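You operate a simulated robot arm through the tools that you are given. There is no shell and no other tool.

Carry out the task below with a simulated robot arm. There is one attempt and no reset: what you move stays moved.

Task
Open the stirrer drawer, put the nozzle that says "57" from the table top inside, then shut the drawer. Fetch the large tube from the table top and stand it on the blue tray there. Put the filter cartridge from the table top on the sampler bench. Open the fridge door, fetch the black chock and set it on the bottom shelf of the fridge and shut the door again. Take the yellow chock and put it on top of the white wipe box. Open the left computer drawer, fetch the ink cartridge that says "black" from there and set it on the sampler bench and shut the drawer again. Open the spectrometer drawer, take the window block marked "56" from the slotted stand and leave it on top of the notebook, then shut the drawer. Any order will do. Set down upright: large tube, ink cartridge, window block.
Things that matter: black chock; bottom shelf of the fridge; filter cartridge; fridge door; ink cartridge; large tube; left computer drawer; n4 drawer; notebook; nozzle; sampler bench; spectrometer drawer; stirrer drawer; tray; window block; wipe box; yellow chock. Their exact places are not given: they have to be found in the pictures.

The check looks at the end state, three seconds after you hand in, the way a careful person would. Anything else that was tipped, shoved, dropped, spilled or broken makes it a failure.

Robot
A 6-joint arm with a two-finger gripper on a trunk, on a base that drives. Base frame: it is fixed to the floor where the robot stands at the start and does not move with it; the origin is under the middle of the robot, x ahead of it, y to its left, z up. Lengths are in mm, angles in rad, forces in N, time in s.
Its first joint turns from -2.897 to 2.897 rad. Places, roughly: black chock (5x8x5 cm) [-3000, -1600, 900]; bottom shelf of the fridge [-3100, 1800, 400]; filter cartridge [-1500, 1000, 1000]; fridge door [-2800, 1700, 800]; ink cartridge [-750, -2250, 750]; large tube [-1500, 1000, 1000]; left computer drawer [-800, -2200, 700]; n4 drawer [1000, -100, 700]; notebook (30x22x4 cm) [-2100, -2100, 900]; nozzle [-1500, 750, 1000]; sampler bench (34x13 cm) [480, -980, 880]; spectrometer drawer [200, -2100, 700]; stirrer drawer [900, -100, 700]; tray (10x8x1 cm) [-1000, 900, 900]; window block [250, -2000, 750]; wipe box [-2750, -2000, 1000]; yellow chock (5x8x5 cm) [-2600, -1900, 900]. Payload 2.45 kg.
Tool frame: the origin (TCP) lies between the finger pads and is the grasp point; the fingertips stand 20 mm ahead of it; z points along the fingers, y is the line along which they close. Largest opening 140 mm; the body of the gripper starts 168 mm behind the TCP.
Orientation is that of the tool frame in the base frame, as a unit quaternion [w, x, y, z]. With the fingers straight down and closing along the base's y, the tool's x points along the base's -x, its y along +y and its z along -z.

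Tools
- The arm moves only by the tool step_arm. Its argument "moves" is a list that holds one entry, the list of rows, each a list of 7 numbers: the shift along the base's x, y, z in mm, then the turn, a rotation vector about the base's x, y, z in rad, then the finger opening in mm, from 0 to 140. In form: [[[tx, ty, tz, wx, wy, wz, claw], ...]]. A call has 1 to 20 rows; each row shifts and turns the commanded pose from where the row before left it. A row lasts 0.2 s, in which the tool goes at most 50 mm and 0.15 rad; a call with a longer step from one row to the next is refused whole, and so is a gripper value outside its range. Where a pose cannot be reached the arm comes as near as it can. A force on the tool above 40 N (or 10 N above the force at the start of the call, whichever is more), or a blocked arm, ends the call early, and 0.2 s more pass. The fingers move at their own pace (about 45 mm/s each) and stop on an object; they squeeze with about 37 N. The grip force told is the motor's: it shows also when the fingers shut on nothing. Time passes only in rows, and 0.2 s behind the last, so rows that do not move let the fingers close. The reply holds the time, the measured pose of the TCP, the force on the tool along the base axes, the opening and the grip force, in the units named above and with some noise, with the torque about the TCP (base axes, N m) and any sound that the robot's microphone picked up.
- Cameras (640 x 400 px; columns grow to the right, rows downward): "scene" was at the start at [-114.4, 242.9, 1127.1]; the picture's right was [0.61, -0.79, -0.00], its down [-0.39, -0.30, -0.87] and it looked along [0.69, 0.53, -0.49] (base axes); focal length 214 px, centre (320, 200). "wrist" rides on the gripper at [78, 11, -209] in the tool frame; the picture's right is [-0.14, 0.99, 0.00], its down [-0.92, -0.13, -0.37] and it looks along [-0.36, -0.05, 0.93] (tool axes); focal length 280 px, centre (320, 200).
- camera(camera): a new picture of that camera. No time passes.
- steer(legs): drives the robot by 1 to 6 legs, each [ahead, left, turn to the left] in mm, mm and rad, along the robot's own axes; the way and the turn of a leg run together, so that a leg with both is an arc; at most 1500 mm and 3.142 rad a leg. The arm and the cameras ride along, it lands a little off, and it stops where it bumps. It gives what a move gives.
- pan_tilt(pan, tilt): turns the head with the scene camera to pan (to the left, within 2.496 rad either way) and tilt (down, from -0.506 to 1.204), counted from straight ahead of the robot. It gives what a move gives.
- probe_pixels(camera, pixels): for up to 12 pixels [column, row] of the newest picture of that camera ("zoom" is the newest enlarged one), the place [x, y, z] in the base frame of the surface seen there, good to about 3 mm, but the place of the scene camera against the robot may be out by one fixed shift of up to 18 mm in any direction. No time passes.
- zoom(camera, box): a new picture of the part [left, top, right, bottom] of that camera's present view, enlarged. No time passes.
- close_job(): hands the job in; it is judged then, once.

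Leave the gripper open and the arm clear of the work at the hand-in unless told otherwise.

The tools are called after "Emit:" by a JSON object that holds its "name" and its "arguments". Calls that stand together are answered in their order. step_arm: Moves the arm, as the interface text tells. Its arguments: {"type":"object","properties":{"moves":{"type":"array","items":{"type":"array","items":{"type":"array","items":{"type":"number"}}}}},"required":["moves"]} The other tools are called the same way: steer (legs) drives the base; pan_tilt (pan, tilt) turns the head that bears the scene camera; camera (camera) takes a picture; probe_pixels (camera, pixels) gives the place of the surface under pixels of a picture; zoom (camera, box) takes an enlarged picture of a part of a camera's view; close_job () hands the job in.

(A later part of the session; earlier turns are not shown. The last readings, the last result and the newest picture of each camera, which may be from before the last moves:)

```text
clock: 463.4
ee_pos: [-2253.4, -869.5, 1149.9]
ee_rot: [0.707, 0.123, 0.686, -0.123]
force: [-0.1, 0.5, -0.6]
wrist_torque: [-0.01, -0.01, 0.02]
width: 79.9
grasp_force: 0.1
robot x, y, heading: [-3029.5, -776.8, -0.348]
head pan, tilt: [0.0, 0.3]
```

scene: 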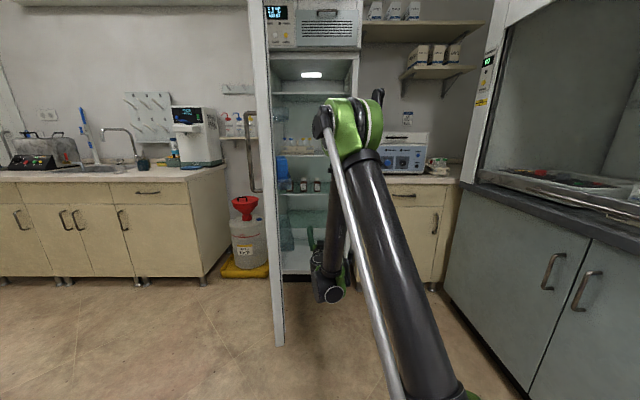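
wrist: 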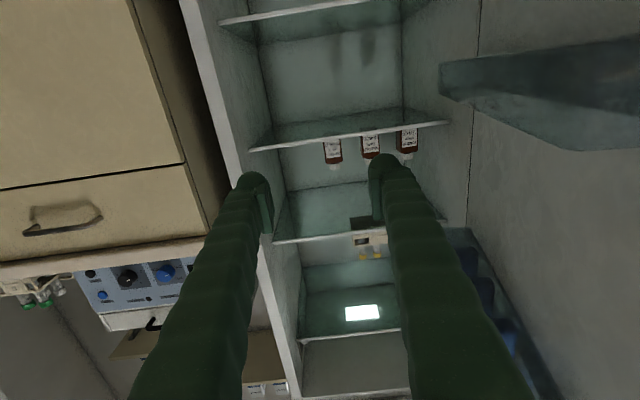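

Correct heading and go to the desk's end, further back this time.

Emit:
{"name": "steer", "arguments": {"legs": [[0, 0, 0.036], [-440, -390, 0], [0, -340, 0]]}}

Emit:
{"name": "camera", "arguments": {"camera": "wrist"}}

Emit:
{"name": "pan_tilt", "arguments": {"pan": 0.0, "tilt": 0.4}}

Emit:
{"name": "camera", "arguments": {"camera": "scene"}}

```text
clock: 469.0
ee_pos: [-2898.1, -1402.7, 1149.1]
ee_rot: [0.709, 0.111, 0.688, -0.111]
force: [0.8, -0.7, -0.2]
wrist_torque: [-0.01, -0.04, -0.04]
width: 79.7
grasp_force: 0.0
robot x, y, heading: [-3679.6, -1332.5, -0.31]
head pan, tilt: [0.0, 0.3]
```

```text
taken
```

wrist: 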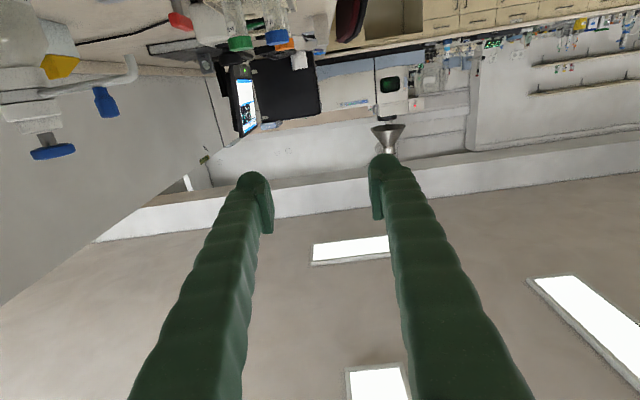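

```text
clock: 469.7
ee_pos: [-2898.7, -1403.2, 1148.4]
ee_rot: [0.709, 0.11, 0.688, -0.11]
force: [0.6, -0.2, 0.5]
wrist_torque: [0.02, 0.01, -0.01]
width: 80.0
grasp_force: 0.1
robot x, y, heading: [-3681.6, -1334.5, -0.314]
head pan, tilt: [0.0, 0.4]
```

```text
taken
```

scene: 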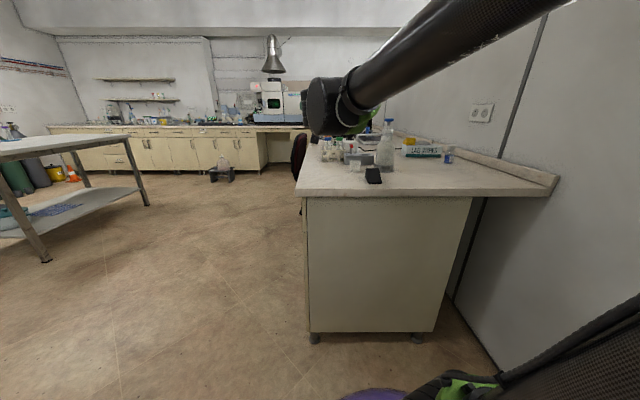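

Back up 160 mm so the level tool can approach the chock from beyond the desk end; then position it in front of the chock at z≈905.

Emit:
{"name": "steer", "arguments": {"legs": [[-160, 0, 0]]}}

```text
clock: 471.1
ee_pos: [-3051.5, -1351.6, 1150.1]
ee_rot: [0.709, 0.111, 0.687, -0.111]
force: [-0.2, 0.6, -0.5]
wrist_torque: [-0.01, -0.02, 0.01]
width: 79.9
grasp_force: 0.0
robot x, y, heading: [-3832.1, -1285.9, -0.314]
head pan, tilt: [0.0, 0.4]
```

Emit:
{"name": "step_arm", "arguments": {"moves": [[[-13.7, -27.8, -35, 0.0095, 0.0295, 0, 90], [-13.7, -27.8, -35, 0, 0, 0, 90], [-13.7, -27.8, -35, 0, 0, 0, 90], [-13.7, -27.8, -35, 0, 0, 0, 90], [-13.7, -27.8, -35, 0, 0, 0, 90], [-13.7, -27.8, -35, 0, 0, 0, 90], [-13.4, -27.8, -35, 0, 0, 0, 90], [0, 0, 0, 0, 0, 0, 90]]]}}

Emit:
{"name": "camera", "arguments": {"camera": "wrist"}}

Emit:
{"name": "camera", "arguments": {"camera": "scene"}}

```text
clock: 472.9
ee_pos: [-3148.3, -1545.9, 904.0]
ee_rot: [0.698, 0.112, 0.699, -0.109]
force: [-0.5, -0.2, 0.0]
wrist_torque: [0.0, 0.01, -0.02]
width: 90.3
grasp_force: 0.1
robot x, y, heading: [-3835.7, -1284.2, -0.311]
head pan, tilt: [0.0, 0.4]
```

```text
taken
```

wrist: 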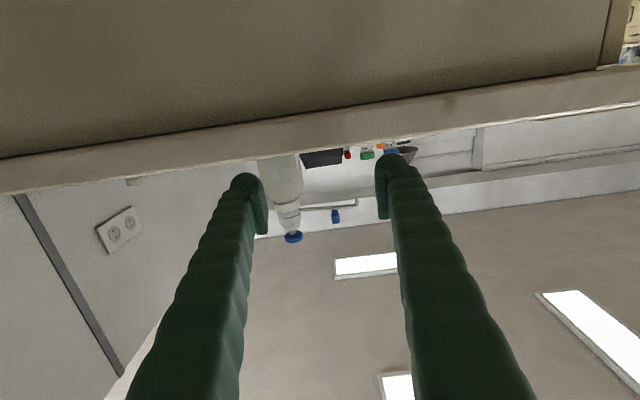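

```text
taken
```

scene: 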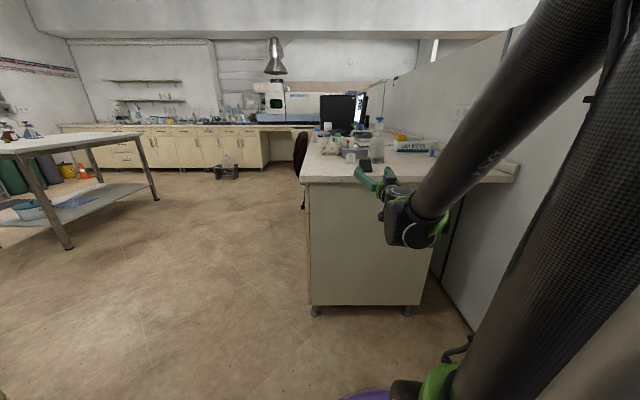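

The black chock appears centred between the fingers at (322,158). Zoom to confirm, then advance.

Emit:
{"name": "zoom", "arguments": {"camera": "wrist", "box": [240, 120, 400, 220]}}

Emit:
{"name": "zoom", "arguments": {"camera": "scene", "box": [320, 130, 440, 230]}}

```text
4.00 times, centred on (320, 170) of wrist
```

zoom: 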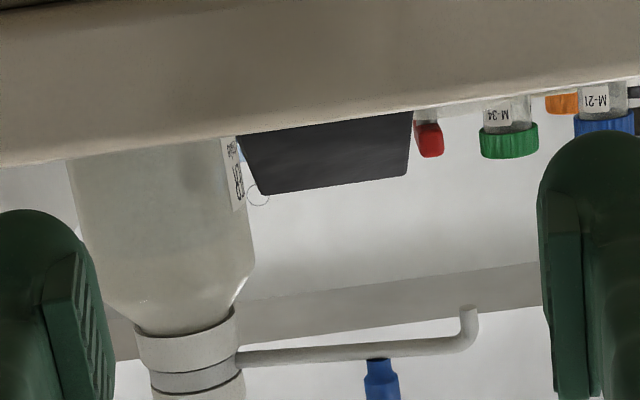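

```text
4.00 times, centred on (380, 180) of scene
```

zoom: 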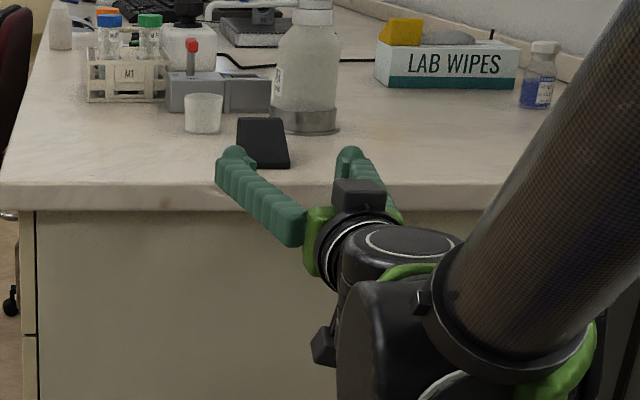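

Good. Advance along the chock.

Emit:
{"name": "step_arm", "arguments": {"moves": [[[35, -10.9, 0, 0, 0, 0, 90], [35, -10.9, 0, 0, 0, 0, 90], [35, -10.9, 0, 0, 0, 0, 90], [35, -10.9, 0, 0, 0, 0, 90], [0, 0, 0, 0, 0, 0, 90]]]}}

Emit:
{"name": "camera", "arguments": {"camera": "wrist"}}

Emit:
{"name": "camera", "arguments": {"camera": "scene"}}

Emit:
{"name": "zoom", "arguments": {"camera": "scene", "box": [320, 130, 440, 230]}}

```text
clock: 474.1
ee_pos: [-3006.7, -1589.6, 903.4]
ee_rot: [0.698, 0.112, 0.699, -0.109]
force: [-0.1, 0.2, -0.3]
wrist_torque: [-0.02, 0.0, -0.02]
width: 90.0
grasp_force: 0.1
robot x, y, heading: [-3832.6, -1285.4, -0.315]
head pan, tilt: [0.0, 0.4]
```

```text
taken
```

wrist: 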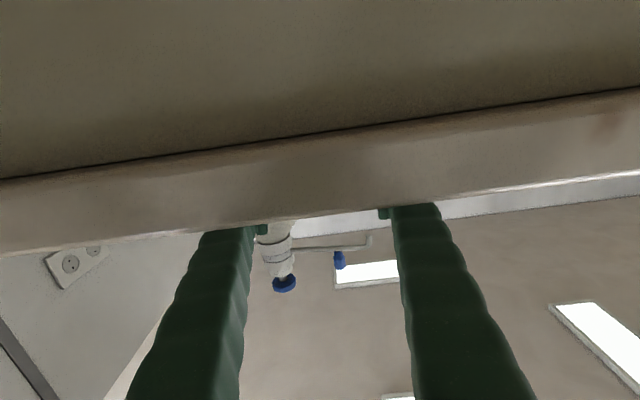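

```text
taken
```

scene: 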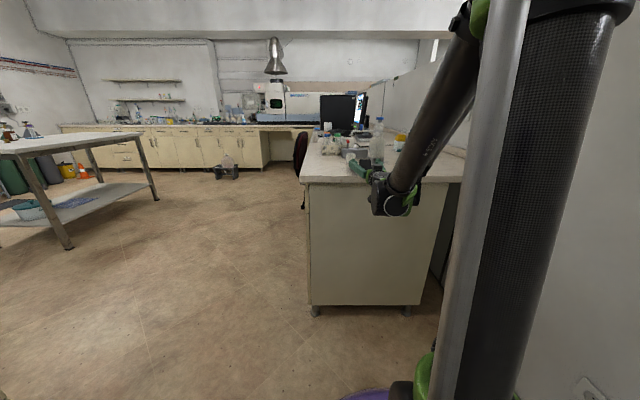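

```text
4.00 times, centred on (380, 180) of scene
```

zoom: 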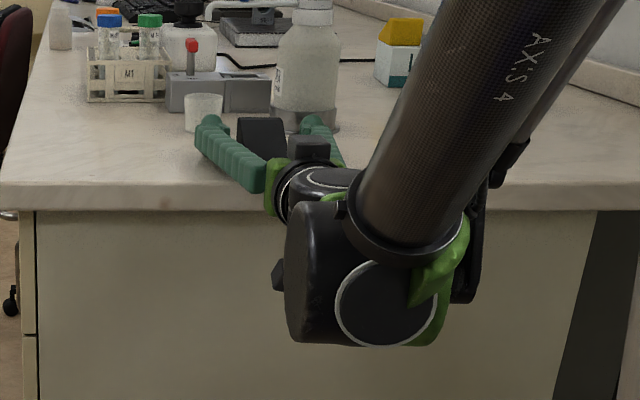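

The chock is between the fingers. Close.

Emit:
{"name": "step_arm", "arguments": {"moves": [[[0, 0, 0, 0, 0, 0, 0], [0, 0, 0, 0, 0, 0, 0], [0, 0, 0, 0, 0, 0, 0], [0, 0, 0, 0, 0, 0, 0], [0, 0, 0, 0, 0, 0, 0]]]}}

Emit:
{"name": "step_arm", "arguments": {"moves": [[[0, 0, 10, 0, 0, 0, 0], [0, 0, 20, 0, 0, 0, 0], [0, 0, 40, 0, 0, 0, 0], [0, 0, 0, 0, 0, 0, 0]]]}}

Emit:
{"name": "camera", "arguments": {"camera": "scene"}}

Emit:
{"name": "zoom", "arguments": {"camera": "scene", "box": [320, 110, 440, 210]}}

```text
clock: 475.3
ee_pos: [-3007.0, -1589.3, 904.2]
ee_rot: [0.698, 0.112, 0.699, -0.109]
force: [-0.1, 1.7, 1.8]
wrist_torque: [0.0, 0.04, -0.08]
width: 50.4
grasp_force: 36.6
robot x, y, heading: [-3833.5, -1283.6, -0.312]
head pan, tilt: [0.0, 0.4]
```

```text
clock: 476.3
ee_pos: [-3009.6, -1588.8, 975.0]
ee_rot: [0.698, 0.112, 0.699, -0.109]
force: [-0.3, -0.3, -1.7]
wrist_torque: [0.0, 0.0, 0.02]
width: 50.3
grasp_force: 37.2
robot x, y, heading: [-3831.3, -1280.6, -0.312]
head pan, tilt: [0.0, 0.4]
```

```text
taken
```

scene: 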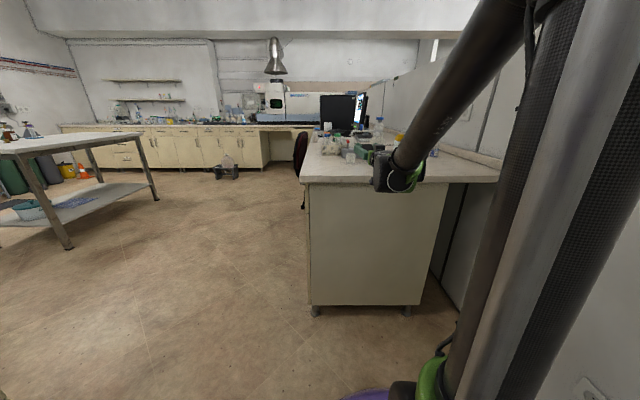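

```text
4.00 times, centred on (380, 160) of scene
```

zoom: 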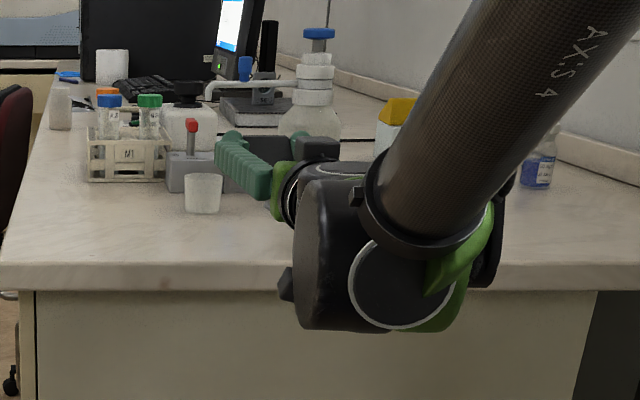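

Chock held (50 mm). Raise, retract a bit, and drive back to the fridge by the same route.

Emit:
{"name": "step_arm", "arguments": {"moves": [[[0, 0, 44, 0, 0, 0, 0], [0, 0, 44, 0, 0, 0, 0], [0, 0, 44, 0, 0, 0, 0], [0, 0, 44, 0, 0, 0, 0], [-35, 11.3, 0, 0, 0, 0, 0], [-35, 11.3, 0, 0, 0, 0, 0], [-35, 11.3, 0, 0, 0, 0, 0]]]}}

Emit:
{"name": "steer", "arguments": {"legs": [[170, 345, 0], [485, 370, 0], [420, 780, 0], [0, 1000, 0]]}}

```text
clock: 477.9
ee_pos: [-3112.2, -1556.7, 1151.2]
ee_rot: [0.698, 0.112, 0.699, -0.108]
force: [0.7, 0.1, -1.1]
wrist_torque: [-0.02, 0.03, 0.0]
width: 50.0
grasp_force: 37.2
robot x, y, heading: [-3833.7, -1282.8, -0.314]
head pan, tilt: [0.0, 0.4]
```

```text
clock: 492.4
ee_pos: [-1327.3, 497.7, 1151.7]
ee_rot: [0.698, 0.109, 0.699, -0.106]
force: [0.9, 0.0, -0.4]
wrist_torque: [0.02, 0.0, 0.0]
width: 50.0
grasp_force: 37.3
robot x, y, heading: [-2048.7, 763.6, -0.305]
head pan, tilt: [0.0, 0.4]
```

Emit:
{"name": "steer", "arguments": {"legs": [[0, 940, 0], [533, 0, 0], [0, 0, -3.141], [480, 0, 0]]}}

Emit:
{"name": "camera", "arguments": {"camera": "scene"}}

Emit:
{"name": "camera", "arguments": {"camera": "wrist"}}

```text
clock: 509.7
ee_pos: [-2450.7, 1873.2, 1152.5]
ee_rot: [-0.096, 0.701, -0.099, -0.7]
force: [-0.4, -0.4, -1.5]
wrist_torque: [0.0, 0.01, -0.02]
width: 49.9
grasp_force: 37.1
robot x, y, heading: [-1719.5, 1623.7, 2.858]
head pan, tilt: [0.0, 0.4]
```

```text
taken
```

scene: 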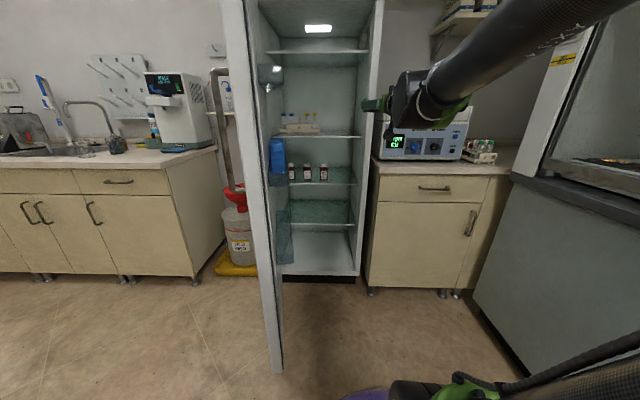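

```text
taken
```

wrist: 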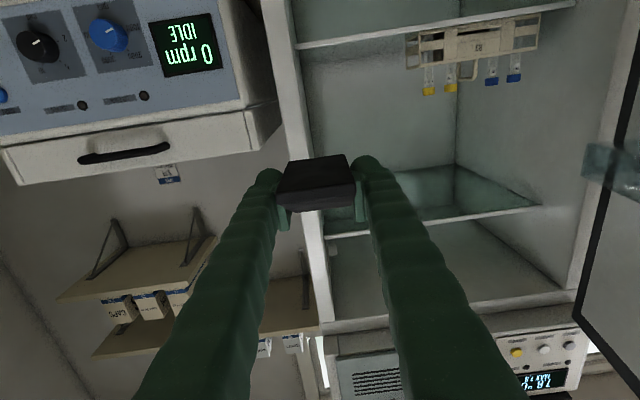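

Correct heading and shift left in front of the opening, staying back.

Emit:
{"name": "steer", "arguments": {"legs": [[0, 0, -0.028], [-15, 200, 0]]}}

Emit:
{"name": "camera", "arguments": {"camera": "scene"}}

Emit:
{"name": "probe_pixels", "arguments": {"camera": "scene", "pixels": [[320, 227], [300, 225], [340, 226], [320, 215], [320, 182], [350, 190], [270, 230], [345, 215], [320, 280], [360, 240], [290, 150], [285, 235]]}}

```text
clock: 511.7
ee_pos: [-2489.6, 1699.1, 1152.0]
ee_rot: [-0.105, 0.699, -0.109, -0.698]
force: [-0.2, -0.3, -0.1]
wrist_torque: [-0.02, 0.01, 0.01]
width: 50.0
grasp_force: 36.7
robot x, y, heading: [-1766.3, 1432.4, 2.828]
head pan, tilt: [0.0, 0.4]
```

```text
taken
```

scene: 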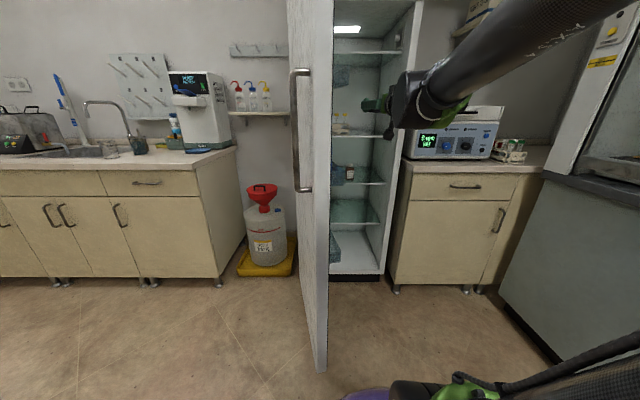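

```text
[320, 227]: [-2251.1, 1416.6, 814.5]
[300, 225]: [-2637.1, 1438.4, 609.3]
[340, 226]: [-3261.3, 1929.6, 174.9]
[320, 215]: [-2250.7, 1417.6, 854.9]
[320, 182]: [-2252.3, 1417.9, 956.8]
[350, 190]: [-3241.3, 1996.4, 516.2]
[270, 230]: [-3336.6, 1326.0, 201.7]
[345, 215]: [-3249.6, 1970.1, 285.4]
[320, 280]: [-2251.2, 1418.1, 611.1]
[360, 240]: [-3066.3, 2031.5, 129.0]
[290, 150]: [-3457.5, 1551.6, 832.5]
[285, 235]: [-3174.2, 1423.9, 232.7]
```

Extend outward and down in front of the fridge (still outside the shelves).

Emit:
{"name": "step_arm", "arguments": {"moves": [[[-14.3, 4.6, -39, 0, 0, 0, 0], [-14.3, 4.6, -39, 0, 0, 0, 0], [-14.3, 4.6, -39, 0, 0, 0, 0], [-14.3, 4.6, -39, 0, 0, 0, 0], [-14.3, 4.6, -39, 0, 0, 0, 0], [-14.3, 4.6, -39, 0, 0, 0, 0], [-14.3, 4.6, -39, 0, 0, 0, 0], [-14.3, 4.6, -39, 0, 0, 0, 0], [-14.3, 4.6, -39, 0, 0, 0, 0], [-14.3, 4.6, -39, 0, 0, 0, 0]]]}}

Emit:
{"name": "step_arm", "arguments": {"moves": [[[-17.6, 5.7, -35, 0, 0, 0, 0], [-17.6, 5.7, -35, 0, 0, 0, 0], [-17.6, 5.7, -35, 0, 0, 0, 0], [-17.6, 5.7, -35, 0, 0, 0, 0], [-17.6, 5.7, -35, 0, 0, 0, 0], [-17.6, 5.7, -35, 0, 0, 0, 0], [-17.6, 5.7, -35, 0, 0, 0, 0], [-17.6, 5.7, -33, 0, 0, 0, 0], [0, 0, 0, 0, 0, 0, 0]]]}}

Emit:
{"name": "camera", "arguments": {"camera": "wrist"}}

Emit:
{"name": "camera", "arguments": {"camera": "scene"}}

```text
clock: 513.9
ee_pos: [-2632.0, 1743.7, 761.7]
ee_rot: [-0.107, 0.699, -0.111, -0.698]
force: [-0.1, -0.6, -1.5]
wrist_torque: [-0.01, -0.02, 0.0]
width: 50.1
grasp_force: 36.7
robot x, y, heading: [-1770.4, 1429.9, 2.836]
head pan, tilt: [0.0, 0.4]
```

```text
clock: 515.9
ee_pos: [-2784.1, 1794.2, 491.3]
ee_rot: [-0.106, 0.7, -0.11, -0.698]
force: [0.3, 0.6, -2.1]
wrist_torque: [0.0, 0.0, 0.0]
width: 50.0
grasp_force: 37.0
out of reach, approached as far as the arm can: row 6, 7
robot x, y, heading: [-1769.1, 1430.7, 2.831]
head pan, tilt: [0.0, 0.4]
```

```text
taken
```

wrist: 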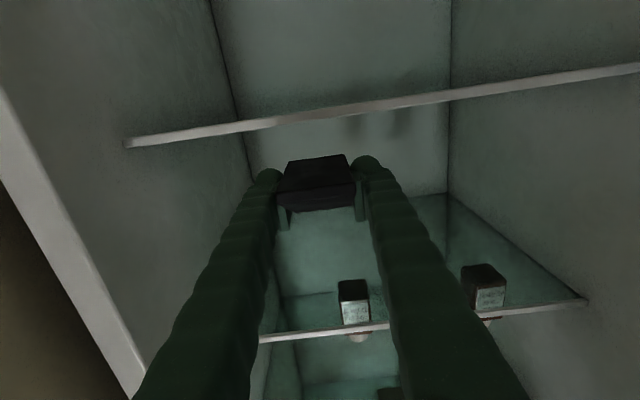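

```text
taken
```

scene: 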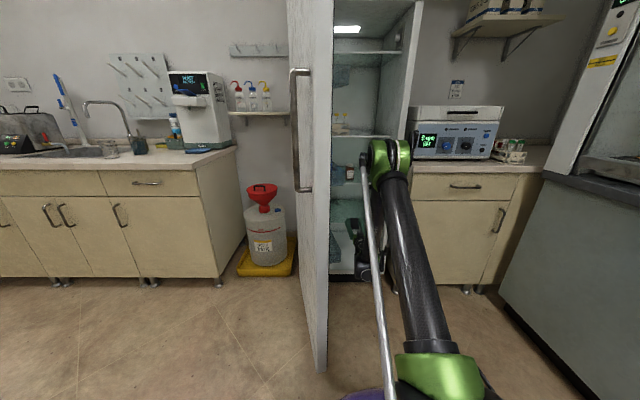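

Probe the shelf edge in front, and check the clearances.

Emit:
{"name": "probe_pixels", "arguments": {"camera": "wrist", "pixels": [[200, 134], [300, 118], [400, 103], [500, 88], [320, 160], [320, 335], [420, 320], [150, 142], [630, 70], [100, 250]]}}

```text
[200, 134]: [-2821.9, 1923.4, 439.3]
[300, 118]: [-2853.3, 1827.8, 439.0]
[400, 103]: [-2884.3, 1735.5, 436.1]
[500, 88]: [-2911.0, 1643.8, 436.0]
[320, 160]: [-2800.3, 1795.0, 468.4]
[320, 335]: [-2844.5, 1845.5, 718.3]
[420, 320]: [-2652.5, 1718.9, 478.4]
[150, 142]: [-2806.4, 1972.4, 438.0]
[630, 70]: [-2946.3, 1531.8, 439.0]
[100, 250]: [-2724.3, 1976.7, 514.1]
```

Shelf top ≈ 440, front edge n≈-3277. Drive forward 150 mm to bring the chock over the shelf.

Emit:
{"name": "steer", "arguments": {"legs": [[150, 0, 0]]}}

Emit:
{"name": "step_arm", "arguments": {"moves": [[[-19, 6.1, 0, 0, 0, 0, 0], [-19, 6.1, -4, 0, 0, 0, 0], [0, 0, -8, 0, 0, 0, 0], [0, 0, -5, 0, 0, 0, 0], [0, 0, 0, 0, 0, 0, 0]]]}}

Emit:
{"name": "camera", "arguments": {"camera": "wrist"}}

```text
clock: 517.3
ee_pos: [-2928.0, 1841.4, 492.0]
ee_rot: [-0.107, 0.699, -0.111, -0.698]
force: [0.4, 0.4, -0.6]
wrist_torque: [0.01, -0.02, 0.0]
width: 50.0
grasp_force: 37.2
robot x, y, heading: [-1908.8, 1479.6, 2.836]
head pan, tilt: [0.0, 0.4]
```

```text
clock: 518.5
ee_pos: [-2966.1, 1852.4, 473.4]
ee_rot: [-0.106, 0.7, -0.11, -0.698]
force: [0.3, -0.9, -0.7]
wrist_torque: [-0.01, 0.01, -0.03]
width: 50.2
grasp_force: 36.8
robot x, y, heading: [-1909.9, 1478.4, 2.833]
head pan, tilt: [0.0, 0.4]
```

```text
taken
```

wrist: 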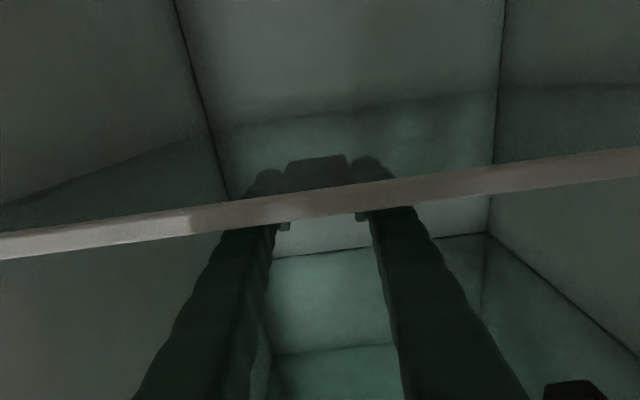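

Lower gently onto the glass.

Emit:
{"name": "step_arm", "arguments": {"moves": [[[0, 0, -3, 0, 0, 0, 0], [0, 0, -2, 0, 0, 0, 0], [0, 0, -2, 0, 0, 0, 0], [0, 0, 0, 0, 0, 0, 0]]]}}

```text
clock: 519.5
ee_pos: [-2965.5, 1852.6, 467.1]
ee_rot: [-0.106, 0.7, -0.11, -0.698]
force: [0.2, 1.4, -1.6]
wrist_torque: [0.01, 0.01, -0.01]
width: 50.0
grasp_force: 36.8
robot x, y, heading: [-1912.2, 1475.6, 2.835]
head pan, tilt: [0.0, 0.4]
```

Emit:
{"name": "step_arm", "arguments": {"moves": [[[0, 0, -2, 0, 0, 0, 0], [0, 0, -1, 0, 0, 0, 0], [0, 0, -1, 0, 0, 0, 0], [0, 0, 0, 0, 0, 0, 0]]]}}

```text
clock: 520.5
ee_pos: [-2965.1, 1852.9, 464.0]
ee_rot: [-0.107, 0.699, -0.111, -0.698]
force: [-1.6, 0.1, 11.3]
wrist_torque: [0.42, 0.3, 0.07]
width: 49.9
grasp_force: 36.9
robot x, y, heading: [-1912.2, 1474.5, 2.832]
head pan, tilt: [0.0, 0.4]
```

Contact. Release and back the base straight out.

Emit:
{"name": "step_arm", "arguments": {"moves": [[[0, 0, 0, 0, 0, 0, 60], [0, 0, 0, 0, 0, 0, 75], [0, 0, 0, 0, 0, 0, 75], [0, 0, 3, 0, 0, 0, 75], [0, 0, 0, 0, 0, 0, 75]]]}}

Emit:
{"name": "steer", "arguments": {"legs": [[-200, 0, 0]]}}

Emit:
{"name": "camera", "arguments": {"camera": "wrist"}}

Emit:
{"name": "camera", "arguments": {"camera": "scene"}}

```text
clock: 521.7
ee_pos: [-2965.4, 1851.3, 467.9]
ee_rot: [-0.107, 0.699, -0.109, -0.698]
force: [0.3, -0.4, -0.6]
wrist_torque: [-0.03, -0.02, -0.03]
width: 74.8
grasp_force: 0.0
robot x, y, heading: [-1909.0, 1478.5, 2.83]
head pan, tilt: [0.0, 0.4]
```

```text
clock: 523.3
ee_pos: [-2775.0, 1793.7, 467.6]
ee_rot: [-0.107, 0.699, -0.111, -0.698]
force: [-0.9, 0.2, 0.6]
wrist_torque: [0.03, -0.01, 0.01]
width: 75.1
grasp_force: 0.1
robot x, y, heading: [-1718.5, 1415.9, 2.833]
head pan, tilt: [0.0, 0.4]
```

```text
taken
```

wrist: 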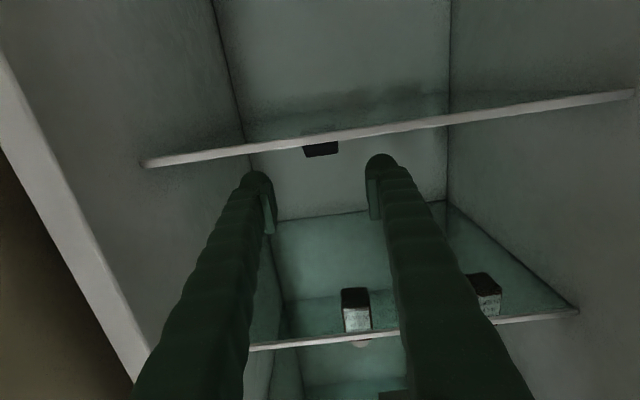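

```text
taken
```

scene: 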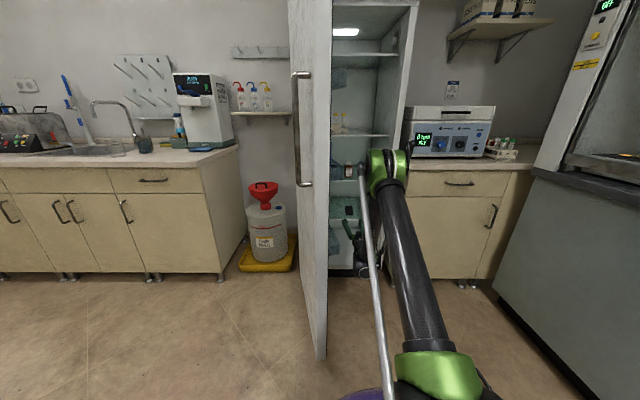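

The black chock sits on the bottom shelf. Retract and raise the arm, then go back to the earlier spot to swing the door shut.

Emit:
{"name": "step_arm", "arguments": {"moves": [[[17.6, -5.7, 35, 0, 0, 0, 75], [17.6, -5.7, 35, 0, 0, 0, 75], [17.6, -5.7, 35, 0, 0, 0, 75], [17.6, -5.7, 35, 0, 0, 0, 75], [17.6, -5.7, 35, 0, 0, 0, 75], [17.6, -5.7, 35, 0, 0, 0, 75], [17.6, -5.7, 35, 0, 0, 0, 75], [17.6, -5.7, 35, 0, 0, 0, 75], [17.6, -5.7, 37, 0, 0, 0, 75], [17.6, -5.7, 37, 0, 0, 0, 75], [17.6, -5.7, 37, 0, 0, 0, 75], [17.6, -5.7, 37, 0, 0, 0, 75], [17.6, -5.7, 37, 0, 0, 0, 75], [17.6, -5.7, 37, 0, 0, 0, 75], [17.6, -5.7, 37, 0, 0, 0, 75], [17.6, -5.7, 37, 0, 0, 0, 75], [17.6, -5.7, 37, 0, 0, 0, 75]]]}}

Emit:
{"name": "steer", "arguments": {"legs": [[0, -210, 0], [-223, 0, 0]]}}

Emit:
{"name": "camera", "arguments": {"camera": "wrist"}}

```text
clock: 526.9
ee_pos: [-2474.4, 1694.6, 1081.4]
ee_rot: [-0.108, 0.699, -0.111, -0.698]
force: [-0.1, 0.3, -0.3]
wrist_torque: [-0.05, -0.05, 0.0]
width: 75.0
grasp_force: 0.1
robot x, y, heading: [-1719.5, 1418.9, 2.828]
head pan, tilt: [0.0, 0.4]
```

```text
clock: 529.8
ee_pos: [-2198.9, 1825.6, 1079.0]
ee_rot: [-0.107, 0.699, -0.111, -0.698]
force: [-0.2, 0.2, 1.1]
wrist_torque: [0.02, -0.01, -0.02]
width: 74.9
grasp_force: 0.0
robot x, y, heading: [-1445.3, 1550.4, 2.833]
head pan, tilt: [0.0, 0.4]
```

```text
taken
```

wrist: 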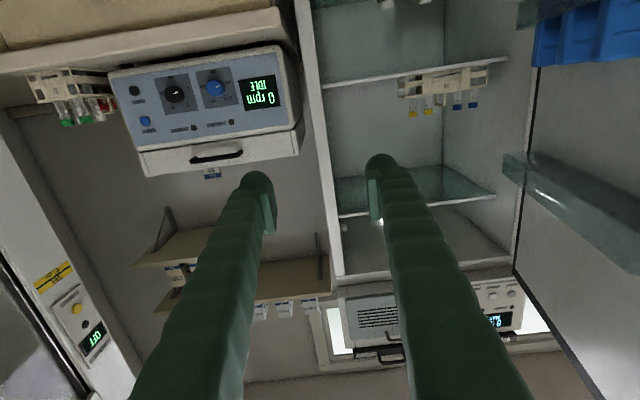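

Emit:
{"name": "step_arm", "arguments": {"moves": [[[30, -20, 0, 0, 0, 0, 50], [30, -25, 0, 0, 0, 0, 50], [22, -42, 0, 0, 0, 0, 50], [20, -42, 0, 0, 0, 0, 50], [10, -42, 0, 0, 0, 0, 50], [10, -42, 0, 0, 0, 0, 50], [-14.2, -44, 0, 0, 0, -0.0525, 50], [-14.2, -44, 0, 0, 0, -0.0525, 50], [-14.2, -44, 0, 0, 0, -0.0525, 50], [-14.2, -44, 0, 0, 0, -0.0525, 50], [-14.2, -44, 0, 0, 0, -0.0525, 50], [-14.2, -44, 0, 0, 0, -0.0525, 50], [-14.2, -44, 0, 0, 0, -0.0525, 50], [-14.2, -44, 0, 0, 0, -0.0525, 50], [0, 0, 0, 0, 0, 0, 50]]]}}

Emit:
{"name": "camera", "arguments": {"camera": "wrist"}}

```text
clock: 533.0
ee_pos: [-2190.3, 1258.4, 1079.1]
ee_rot: [-0.25, 0.661, -0.253, -0.661]
force: [0.3, -0.7, 0.6]
wrist_torque: [0.01, 0.02, 0.0]
width: 50.1
grasp_force: 0.1
robot x, y, heading: [-1447.8, 1547.0, 2.83]
head pan, tilt: [0.0, 0.4]
```

```text
taken
```

wrist: 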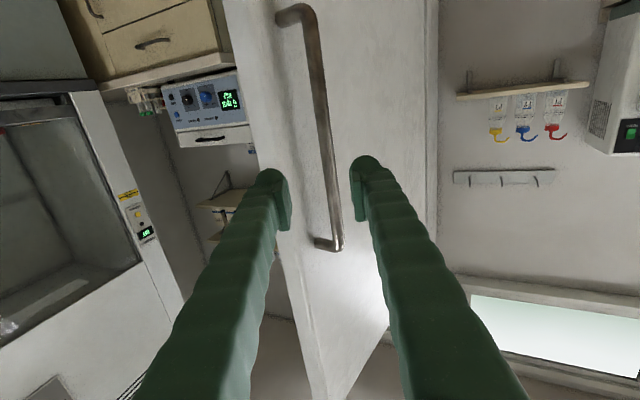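

Emit:
{"name": "probe_pixels", "arguments": {"camera": "wrist", "pixels": [[320, 90], [325, 140], [331, 190], [337, 235], [350, 160]]}}

```text
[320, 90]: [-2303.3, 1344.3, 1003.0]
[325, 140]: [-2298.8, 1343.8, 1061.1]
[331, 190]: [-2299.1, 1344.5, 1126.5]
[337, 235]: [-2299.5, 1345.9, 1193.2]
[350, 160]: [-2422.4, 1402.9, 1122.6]
```

Advance onto the handle bar and grip.

Emit:
{"name": "step_arm", "arguments": {"moves": [[[-28.7, 22.4, 0, 0, 0, 0, 50], [-28.7, 22.4, 0, 0, 0, 0, 50], [-28.7, 22.4, 0, 0, 0, 0, 50], [-28.7, 22.4, 0, 0, 0, 0, 50], [0, 0, 0, 0, 0, 0, 30], [0, 0, 0, 0, 0, 0, 0], [0, 0, 0, 0, 0, 0, 0], [0, 0, 0, 0, 0, 0, 0]]]}}

```text
clock: 534.8
ee_pos: [-2305.5, 1349.1, 1080.7]
ee_rot: [-0.251, 0.661, -0.254, -0.66]
force: [-1.4, 1.3, 1.3]
wrist_torque: [0.41, -0.38, 0.02]
width: 13.9
grasp_force: 39.5
robot x, y, heading: [-1443.8, 1545.0, 2.83]
head pan, tilt: [0.0, 0.4]
```

Reverse the arc to swing the door towards closed.

Emit:
{"name": "step_arm", "arguments": {"moves": [[[1, 6, 0, 0, 0, 0.021, 0], [1.8, 12.5, 0, 0, 0, 0.021, 0], [1.8, 12.5, 0, 0, 0, 0.021, 0], [1.8, 12.5, 0, 0, 0, 0.021, 0], [1.8, 12.5, 0, 0, 0, 0.021, 0], [0.8, 12.6, 0, 0, 0, 0.021, 0], [0.5, 12.6, 0, 0, 0, 0.021, 0], [0.3, 12.6, 0, 0, 0, 0.021, 0], [0, 12.6, 0, 0, 0, 0.021, 0], [-0.3, 12.6, 0, 0, 0, 0.021, 0], [-0.8, 12.6, 0, 0, 0, 0.021, 0], [-1.1, 12.6, 0, 0, 0, 0.021, 0], [-1.3, 12.6, 0, 0, 0, 0.021, 0], [-1.6, 12.5, 0, 0, 0, 0.021, 0], [-2, 12.5, 0, 0, 0, 0.021, 0], [-2.3, 12.4, 0, 0, 0, 0.021, 0], [-2.6, 12.3, 0, 0, 0, 0.021, 0], [-2.8, 12.3, 0, 0, 0, 0.021, 0], [-3.1, 12.2, 0, 0, 0, 0.021, 0], [-3.4, 12.1, 0, 0, 0, 0.021, 0]]]}}

```text
clock: 536.7
ee_pos: [-2295.5, 1449.4, 1080.5]
ee_rot: [-0.19, 0.681, -0.193, -0.68]
force: [-2.8, 0.3, -3.8]
wrist_torque: [0.41, -0.42, -0.07]
width: 13.8
grasp_force: 40.0
robot x, y, heading: [-1443.4, 1543.6, 2.833]
head pan, tilt: [0.0, 0.4]
stopped in row 9: the force on the tool passed its limit at 41 N (the readings are from after the stop); the commanded pose is now the measured one
```

Emit:
{"name": "step_arm", "arguments": {"moves": [[[0, 5, 0, 0, 0, 0.015, 0], [0, 9, 0, 0, 0, 0.015, 0], [-0.2, 9, 0, 0, 0, 0.015, 0], [-0.4, 9, 0, 0, 0, 0.015, 0], [-0.6, 9, 0, 0, 0, 0.015, 0], [-0.7, 9, 0, 0, 0, 0.015, 0], [-0.9, 9, 0, 0, 0, 0.015, 0], [-1, 9, 0, 0, 0, 0.015, 0], [-1.2, 8.9, 0, 0, 0, 0.015, 0], [-1.4, 8.9, 0, 0, 0, 0.015, 0], [-1.5, 8.9, 0, 0, 0, 0.015, 0], [-1.7, 8.9, 0, 0, 0, 0.015, 0], [-1.9, 8.8, 0, 0, 0, 0.015, 0], [-2, 8.8, 0, 0, 0, 0.015, 0], [-2.2, 8.8, 0, 0, 0, 0.015, 0], [-2.3, 8.7, 0, 0, 0, 0.015, 0], [-2.5, 8.7, 0, 0, 0, 0, 0], [-2.6, 8.6, 0, 0, 0, 0, 0], [-2.8, 8.6, 0, 0, 0, 0, 0], [-2.9, 8.5, 0, 0, 0, 0, 0]]]}}

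```text
clock: 538.7
ee_pos: [-2301.3, 1520.2, 1081.1]
ee_rot: [-0.145, 0.692, -0.149, -0.691]
force: [-7.1, -0.4, -10.2]
wrist_torque: [0.44, -0.33, -0.02]
width: 14.1
grasp_force: 40.4
robot x, y, heading: [-1449.2, 1546.1, 2.828]
head pan, tilt: [0.0, 0.4]
stopped in row 9: the force on the tool passed its limit at 41 N (the readings are from after the stop); the commanded pose is now the measured one
```

Loosen the grip to cage the bar (less stress) and continue pushing.

Emit:
{"name": "step_arm", "arguments": {"moves": [[[0, 0, 0, 0, 0, 0, 28], [0, 0, 0, 0, 0, 0, 28], [-1.2, 9, 0, 0, 0, 0.01, 28], [-1.4, 9.9, 0, 0, 0, 0.01, 28], [-1.6, 9.9, 0, 0, 0, 0.01, 28], [-1.8, 9.8, 0, 0, 0, 0.01, 28], [-2, 9.8, 0, 0, 0, 0.01, 28], [-2.2, 9.8, 0, 0, 0, 0.01, 28], [-2.4, 9.7, 0, 0, 0, 0.01, 28], [-2.6, 9.7, 0, 0, 0, 0.01, 28], [-2.8, 9.6, 0, 0, 0, 0.01, 28], [-3, 9.5, 0, 0, 0, 0.01, 28], [-3.2, 9.5, 0, 0, 0, 0, 28], [-3.4, 9.4, 0, 0, 0, 0, 28], [-3.6, 9.3, 0, 0, 0, 0, 28], [-3.8, 9.3, 0, 0, 0, 0, 28], [-4, 9.2, 0, 0, 0, 0, 28], [-4.2, 9.1, 0, 0, 0, 0, 28], [-4.4, 9, 0, 0, 0, 0, 28], [-4.6, 8.9, 0, 0, 0, 0, 28]]]}}

Emit:
{"name": "camera", "arguments": {"camera": "wrist"}}

```text
clock: 542.9
ee_pos: [-2352.7, 1692.4, 1081.8]
ee_rot: [-0.111, 0.699, -0.115, -0.698]
force: [-0.4, 0.4, -0.1]
wrist_torque: [0.02, 0.02, -0.02]
width: 28.0
grasp_force: 0.1
robot x, y, heading: [-1446.1, 1544.8, 2.832]
head pan, tilt: [0.0, 0.4]
```

```text
taken
```

wrist: 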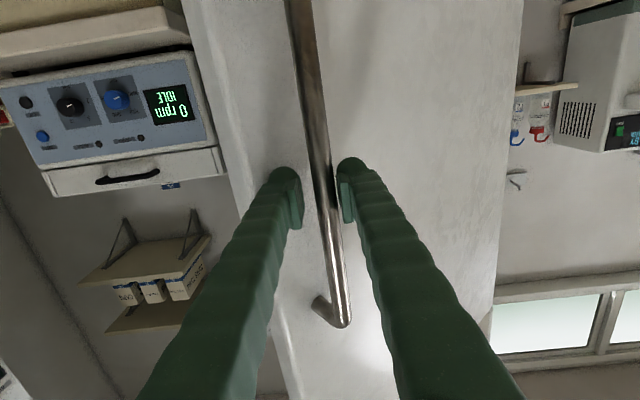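

No strain now. Continue the caged push.

Emit:
{"name": "step_arm", "arguments": {"moves": [[[-4.6, 8.9, 0, 0, 0, 0, 28], [-4.7, 8.8, 0, 0, 0, 0, 28], [-4.9, 8.7, 0, 0, 0, 0, 28], [-5.1, 8.6, 0, 0, 0, 0, 28], [-5.2, 8.5, 0, 0, 0, 0, 28], [-5.4, 8.4, 0, 0, 0, 0, 28], [-5.6, 8.3, 0, 0, 0, 0, 28], [-5.7, 8.2, 0, 0, 0, 0, 28], [-5.9, 8.1, 0, 0, 0, 0, 28], [-6, 8, 0, 0, 0, 0, 28], [-6.2, 7.9, 0, 0, 0, 0, 28], [-6.3, 7.8, 0, 0, 0, 0, 28], [-6.4, 7.6, 0, 0, 0, 0, 28], [-6.6, 7.5, 0, 0, 0, 0, 28], [-6.7, 7.4, 0, 0, 0, 0, 28], [-6.8, 7.3, 0, 0, 0, 0, 28], [-7, 7.2, 0, 0, 0, 0, 28], [-7.1, 7, 0, 0, 0, 0, 28]]]}}

Emit:
{"name": "camera", "arguments": {"camera": "wrist"}}

Emit:
{"name": "camera", "arguments": {"camera": "scene"}}

```text
clock: 546.7
ee_pos: [-2458.3, 1835.9, 1081.5]
ee_rot: [-0.111, 0.699, -0.114, -0.698]
force: [-1.3, -2.0, 0.6]
wrist_torque: [0.0, 0.01, -0.01]
width: 28.9
grasp_force: 0.8
robot x, y, heading: [-1443.2, 1544.8, 2.832]
head pan, tilt: [0.0, 0.4]
```

```text
taken
```

wrist: 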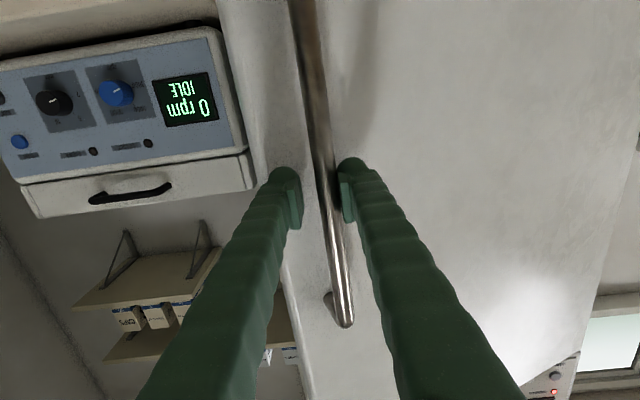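

```text
taken
```

scene: 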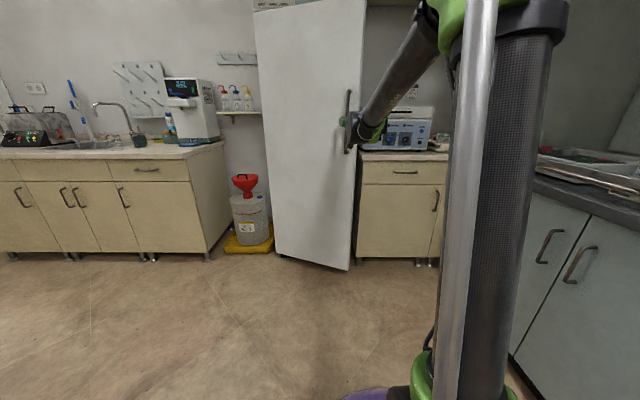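

Door ~24° open. Back off, close the fist, shift left of the handle, and push the door face shut with the base.

Emit:
{"name": "step_arm", "arguments": {"moves": [[[0, 0, 0, 0, 0, 0, 60], [0, 0, 0, 0, 0, 0, 60], [33, -10.7, 0, 0, 0, 0, 60], [33, -10.7, 0, 0, 0, 0, 60], [0, 0, 0, 0, 0, 0, 0], [-7, -21.4, 0, 0, 0, 0, 0], [-7, -21.4, 0, 0, 0, 0, 0], [0, 0, 0, 0, 0, 0, 0], [0, 0, 0, 0, 0, 0, 0]]]}}

Emit:
{"name": "steer", "arguments": {"legs": [[250, 0, 0]]}}

Emit:
{"name": "camera", "arguments": {"camera": "scene"}}

```text
clock: 548.7
ee_pos: [-2408.5, 1771.4, 1081.0]
ee_rot: [-0.11, 0.699, -0.114, -0.698]
force: [-0.3, 0.0, 0.2]
wrist_torque: [0.01, 0.03, 0.0]
width: 0.1
grasp_force: 29.7
robot x, y, heading: [-1447.2, 1547.6, 2.832]
head pan, tilt: [0.0, 0.4]
```

```text
clock: 550.5
ee_pos: [-2645.0, 1846.7, 1079.4]
ee_rot: [-0.111, 0.699, -0.114, -0.698]
force: [-0.3, 0.1, -0.3]
wrist_torque: [0.03, -0.01, -0.01]
width: 0.1
grasp_force: 28.9
robot x, y, heading: [-1679.7, 1620.4, 2.832]
head pan, tilt: [0.0, 0.4]
```

```text
taken
```

scene: 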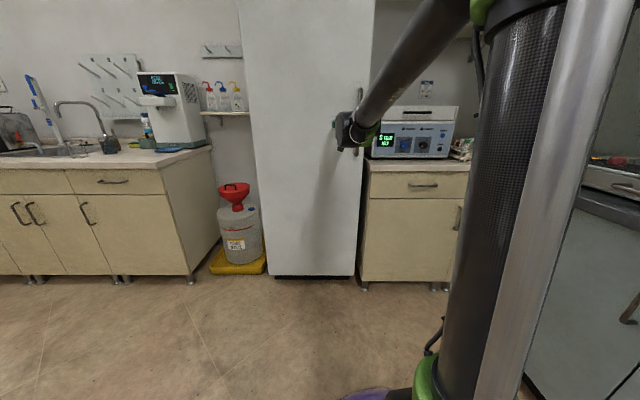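

Almost shut. Push on until it stops.

Emit:
{"name": "steer", "arguments": {"legs": [[60, 0, 0]]}}

Emit:
{"name": "camera", "arguments": {"camera": "scene"}}

```text
clock: 551.5
ee_pos: [-2675.7, 1857.5, 1080.2]
ee_rot: [-0.111, 0.698, -0.115, -0.698]
force: [15.3, -5.1, 5.2]
wrist_torque: [0.03, 0.1, 0.01]
width: 5.9
grasp_force: 29.2
robot x, y, heading: [-1717.3, 1634.5, 2.836]
head pan, tilt: [0.0, 0.4]
stopped in leg 1: the force on the tool passed its limit at 139 N (the readings are from after the stop); the commanded pose is now the measured one
```

```text
taken
```

scene: 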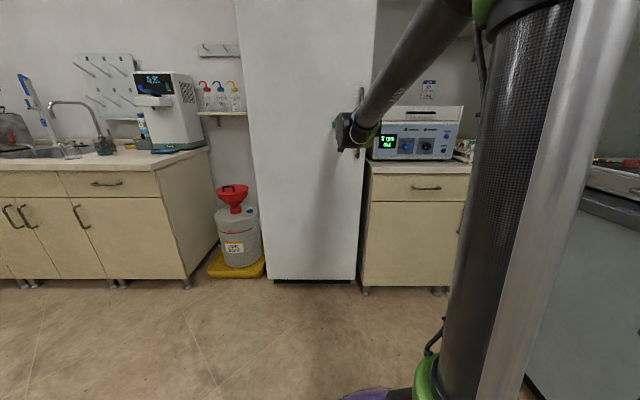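

Stopped hard: shut. Back off and check the handle's position.

Emit:
{"name": "steer", "arguments": {"legs": [[-120, 0, 0]]}}

Emit:
{"name": "camera", "arguments": {"camera": "wrist"}}

Emit:
{"name": "camera", "arguments": {"camera": "scene"}}

Emit:
{"name": "probe_pixels", "arguments": {"camera": "scene", "pixels": [[362, 150], [250, 150], [270, 270], [350, 270], [350, 200], [365, 110]]}}

```text
clock: 552.7
ee_pos: [-2562.8, 1819.2, 1079.2]
ee_rot: [-0.111, 0.698, -0.115, -0.698]
force: [0.5, 0.7, -0.4]
wrist_torque: [0.01, 0.0, -0.02]
width: 0.1
grasp_force: 30.1
robot x, y, heading: [-1600.3, 1598.9, 2.835]
head pan, tilt: [0.0, 0.4]
```

```text
taken
```

wrist: 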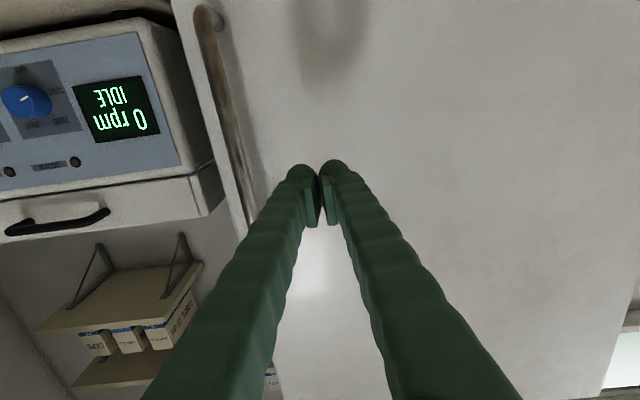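

```text
taken
```

scene: 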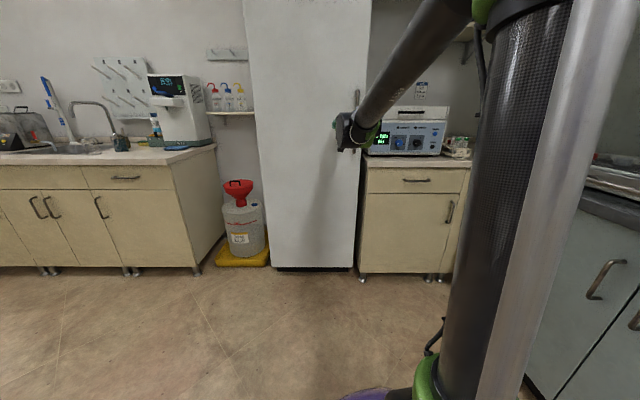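

```text
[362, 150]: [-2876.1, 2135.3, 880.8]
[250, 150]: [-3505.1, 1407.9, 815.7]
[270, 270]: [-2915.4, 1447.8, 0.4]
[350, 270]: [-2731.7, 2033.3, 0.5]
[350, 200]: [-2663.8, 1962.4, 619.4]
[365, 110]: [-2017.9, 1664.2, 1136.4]
```

Emit:
{"name": "probe_pixels", "arguments": {"camera": "wrist", "pixels": [[215, 60], [228, 120], [238, 170], [300, 110], [450, 120], [560, 150], [190, 60]]}}

Emit:
{"name": "probe_pixels", "arguments": {"camera": "scene", "pixels": [[265, 200], [300, 200], [340, 200], [350, 240], [275, 240], [350, 90]]}}

```text
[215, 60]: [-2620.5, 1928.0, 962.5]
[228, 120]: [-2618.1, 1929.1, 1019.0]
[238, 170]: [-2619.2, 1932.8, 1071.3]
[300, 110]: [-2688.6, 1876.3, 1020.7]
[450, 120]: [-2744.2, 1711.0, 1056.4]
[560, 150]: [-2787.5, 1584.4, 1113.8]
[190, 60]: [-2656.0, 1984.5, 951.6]
```

```text
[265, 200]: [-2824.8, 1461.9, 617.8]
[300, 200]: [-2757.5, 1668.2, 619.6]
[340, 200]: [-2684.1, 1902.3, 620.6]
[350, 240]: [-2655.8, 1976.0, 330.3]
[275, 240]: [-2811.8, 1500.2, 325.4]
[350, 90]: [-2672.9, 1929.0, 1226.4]
```

The fridge is shut. Bring the arm back to tool-down and compact for driving.

Emit:
{"name": "step_arm", "arguments": {"moves": [[[38, -12.3, 10, 0, 0, 0, 0], [38, -12.3, 10, 0, 0, 0, 0], [38, -12.3, 10, 0, 0, 0, 0], [38, -12.3, 10, 0, 0, 0, 0], [38, -12.3, 10, 0, 0, 0, 0], [38, -12.3, 10, 0, 0, 0, 0]]]}}

Emit:
{"name": "step_arm", "arguments": {"moves": [[[0, 0, 5, -0.0438, -0.136, 0, 0], [0, 0, 5, -0.0438, -0.136, 0, 0], [0, 0, 5, -0.0438, -0.136, 0, 0], [0, 0, 5, -0.0438, -0.136, 0, 0], [0, 0, 5, -0.0438, -0.136, 0, 0], [0, 0, 5, -0.0438, -0.136, 0, 0], [0, 0, 5, -0.0438, -0.136, 0, 0], [0, 0, 5, -0.0438, -0.136, 0, 0], [0, 0, 5, -0.0438, -0.136, 0, 0], [0, 0, 5, -0.0438, -0.136, 0, 0], [0, 0, 5, -0.0438, -0.136, 0, 0], [38, -12.3, 0, 0, 0, 0, 0], [38, -12.3, 0, 0, 0, 0, 0], [38, -12.3, 0, 0, 0, 0, 0], [38, -12.3, 0, 0, 0, 0, 0], [38, -12.3, 0, 0, 0, 0, 0]]]}}

```text
clock: 554.1
ee_pos: [-2334.2, 1746.3, 1140.2]
ee_rot: [-0.111, 0.699, -0.115, -0.697]
force: [0.4, 1.0, -0.2]
wrist_torque: [-0.01, 0.0, 0.03]
width: 0.2
grasp_force: 29.9
robot x, y, heading: [-1604.2, 1597.3, 2.834]
head pan, tilt: [0.0, 0.4]
```

```text
clock: 557.5
ee_pos: [-2147.0, 1596.3, 1193.7]
ee_rot: [-0.139, 0.978, -0.156, -0.03]
force: [-1.1, 0.5, -0.2]
wrist_torque: [0.04, -0.04, -0.01]
width: 0.3
grasp_force: 29.4
out of reach, approached as far as the arm can: row 5, 6, 7, 8, 9, 10, 11
robot x, y, heading: [-1605.3, 1595.3, 2.832]
head pan, tilt: [0.0, 0.4]
```

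Fix the small residual tilt.

Emit:
{"name": "step_arm", "arguments": {"moves": [[[0, 0, 0, -0.1425, -0.0075, 0, 0], [0, 0, 0, -0.1425, -0.0075, 0, 0], [0, 0, 20, 0, 0, 0, 0], [0, 0, 20, 0, 0, 0, 0]]]}}

```text
clock: 558.5
ee_pos: [-2147.6, 1596.0, 1234.4]
ee_rot: [-0.139, 0.978, -0.155, -0.03]
force: [0.1, -0.1, 0.2]
wrist_torque: [0.02, 0.01, 0.0]
width: 0.0
grasp_force: 29.2
out of reach, approached as far as the arm can: row 1, 2
robot x, y, heading: [-1600.4, 1597.6, 2.83]
head pan, tilt: [0.0, 0.4]
```

Emit:
{"name": "step_arm", "arguments": {"moves": [[[14, 43, 0, 0, 0, 0, 0], [14, 43, 0, 0, 0, 0, 0], [14, 43, 0, 0, 0, 0, 0], [14, 43, 0, 0, 0, 0, 0], [0, 0, 0, -0.1425, -0.0075, 0, 0], [0, 0, 0, -0.1425, -0.0075, 0, 0], [0, 0, 0, 0, 0, 0, 0]]]}}

```text
clock: 560.1
ee_pos: [-2092.3, 1767.4, 1235.9]
ee_rot: [-0.14, 0.977, -0.157, -0.031]
force: [0.0, 0.4, 0.5]
wrist_torque: [0.01, 0.01, 0.02]
width: 0.1
grasp_force: 29.1
out of reach, approached as far as the arm can: row 5, 6
robot x, y, heading: [-1599.7, 1596.9, 2.838]
head pan, tilt: [0.0, 0.4]
```

A wrist limit blocks this. Go back out to level first, then pitch down straight ahead of the robot.

Emit:
{"name": "step_arm", "arguments": {"moves": [[[-39.7, 12.8, -14, 0, 0, 0, 0], [-39.7, 12.8, -14, 0, 0, 0, 0], [-39.7, 12.8, -14, 0, 0, 0, 0], [-39.7, 12.8, -14, 0, 0, 0, 0], [-39.7, 12.8, -14, 0, 0, 0, 0], [-39.7, 12.8, -14, 0, 0, 0, 0], [0, 0, 0, 0.025, 0.1449, 0.0211, 0], [0, 0, 0, 0.025, 0.1449, 0.0211, 0], [0, 0, 0, 0.025, 0.1449, 0.0211, 0], [0, 0, 0, 0.025, 0.1449, 0.0211, 0], [0, 0, 0, 0.025, 0.1449, 0.0211, 0], [0, 0, 0, 0, 0, 0, 0]]]}}

```text
clock: 562.7
ee_pos: [-2331.3, 1840.5, 1149.0]
ee_rot: [-0.136, 0.899, -0.144, -0.391]
force: [-0.2, -0.7, 0.2]
wrist_torque: [0.0, 0.03, 0.03]
width: 0.0
grasp_force: 29.5
out of reach, approached as far as the arm can: row 6
robot x, y, heading: [-1604.3, 1595.3, 2.829]
head pan, tilt: [0.0, 0.4]
```

Emit:
{"name": "step_arm", "arguments": {"moves": [[[0, 0, 0, -0.0677, -0.1258, 0, 0], [0, 0, 0, -0.0677, -0.1258, 0, 0], [0, 0, 0, -0.0677, -0.1258, 0, 0], [0, 0, 0, -0.0677, -0.1258, 0, 0], [0, 0, 0, -0.0677, -0.1258, 0, 0], [0, 0, 0, -0.0677, -0.1258, 0, 0], [0, 0, 0, 0, 0, 0, 0]]]}}

```text
clock: 564.3
ee_pos: [-2341.9, 1775.0, 1150.0]
ee_rot: [-0.139, 0.977, -0.158, -0.028]
force: [0.6, -0.1, -0.4]
wrist_torque: [-0.02, 0.04, -0.02]
width: 0.0
grasp_force: 29.0
out of reach, approached as far as the arm can: row 1, 2, 3, 4, 5, 6
robot x, y, heading: [-1604.0, 1595.4, 2.838]
head pan, tilt: [0.0, 0.4]
```

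The wrist probably flipped past its straight position. Level again with the hand shifted right, then pitch down from there so it unflips.

Emit:
{"name": "step_arm", "arguments": {"moves": [[[5, 15.7, 0, 0.025, 0.1449, 0.0211, 0], [5, 15.7, 0, 0.025, 0.1449, 0.0211, 0], [5, 15.7, 0, 0.025, 0.1449, 0.0211, 0], [5, 15.7, 0, 0.025, 0.1449, 0.0211, 0], [5, 15.7, 0, 0.025, 0.1449, 0.0211, 0], [5, 15.7, 0, 0.025, 0.1449, 0.0211, 0], [5, 15.7, 0, 0.025, 0.1449, 0.0211, 0], [5, 15.7, 0, 0.025, 0.1449, 0.0211, 0], [5, 15.7, 0, 0.025, 0.1449, 0.0211, 0], [5, 15.7, 0, 0.025, 0.1449, 0.0211, 0], [0, 0, 0, 0, 0, 0, 0]]]}}

```text
clock: 566.7
ee_pos: [-2307.0, 1893.6, 1155.6]
ee_rot: [-0.188, 0.706, -0.096, -0.675]
force: [-0.1, -0.2, 0.9]
wrist_torque: [0.0, -0.01, -0.02]
width: 0.0
grasp_force: 30.1
out of reach, approached as far as the arm can: row 5, 6, 7, 8, 9, 10
robot x, y, heading: [-1601.3, 1595.6, 2.832]
head pan, tilt: [0.0, 0.4]
```

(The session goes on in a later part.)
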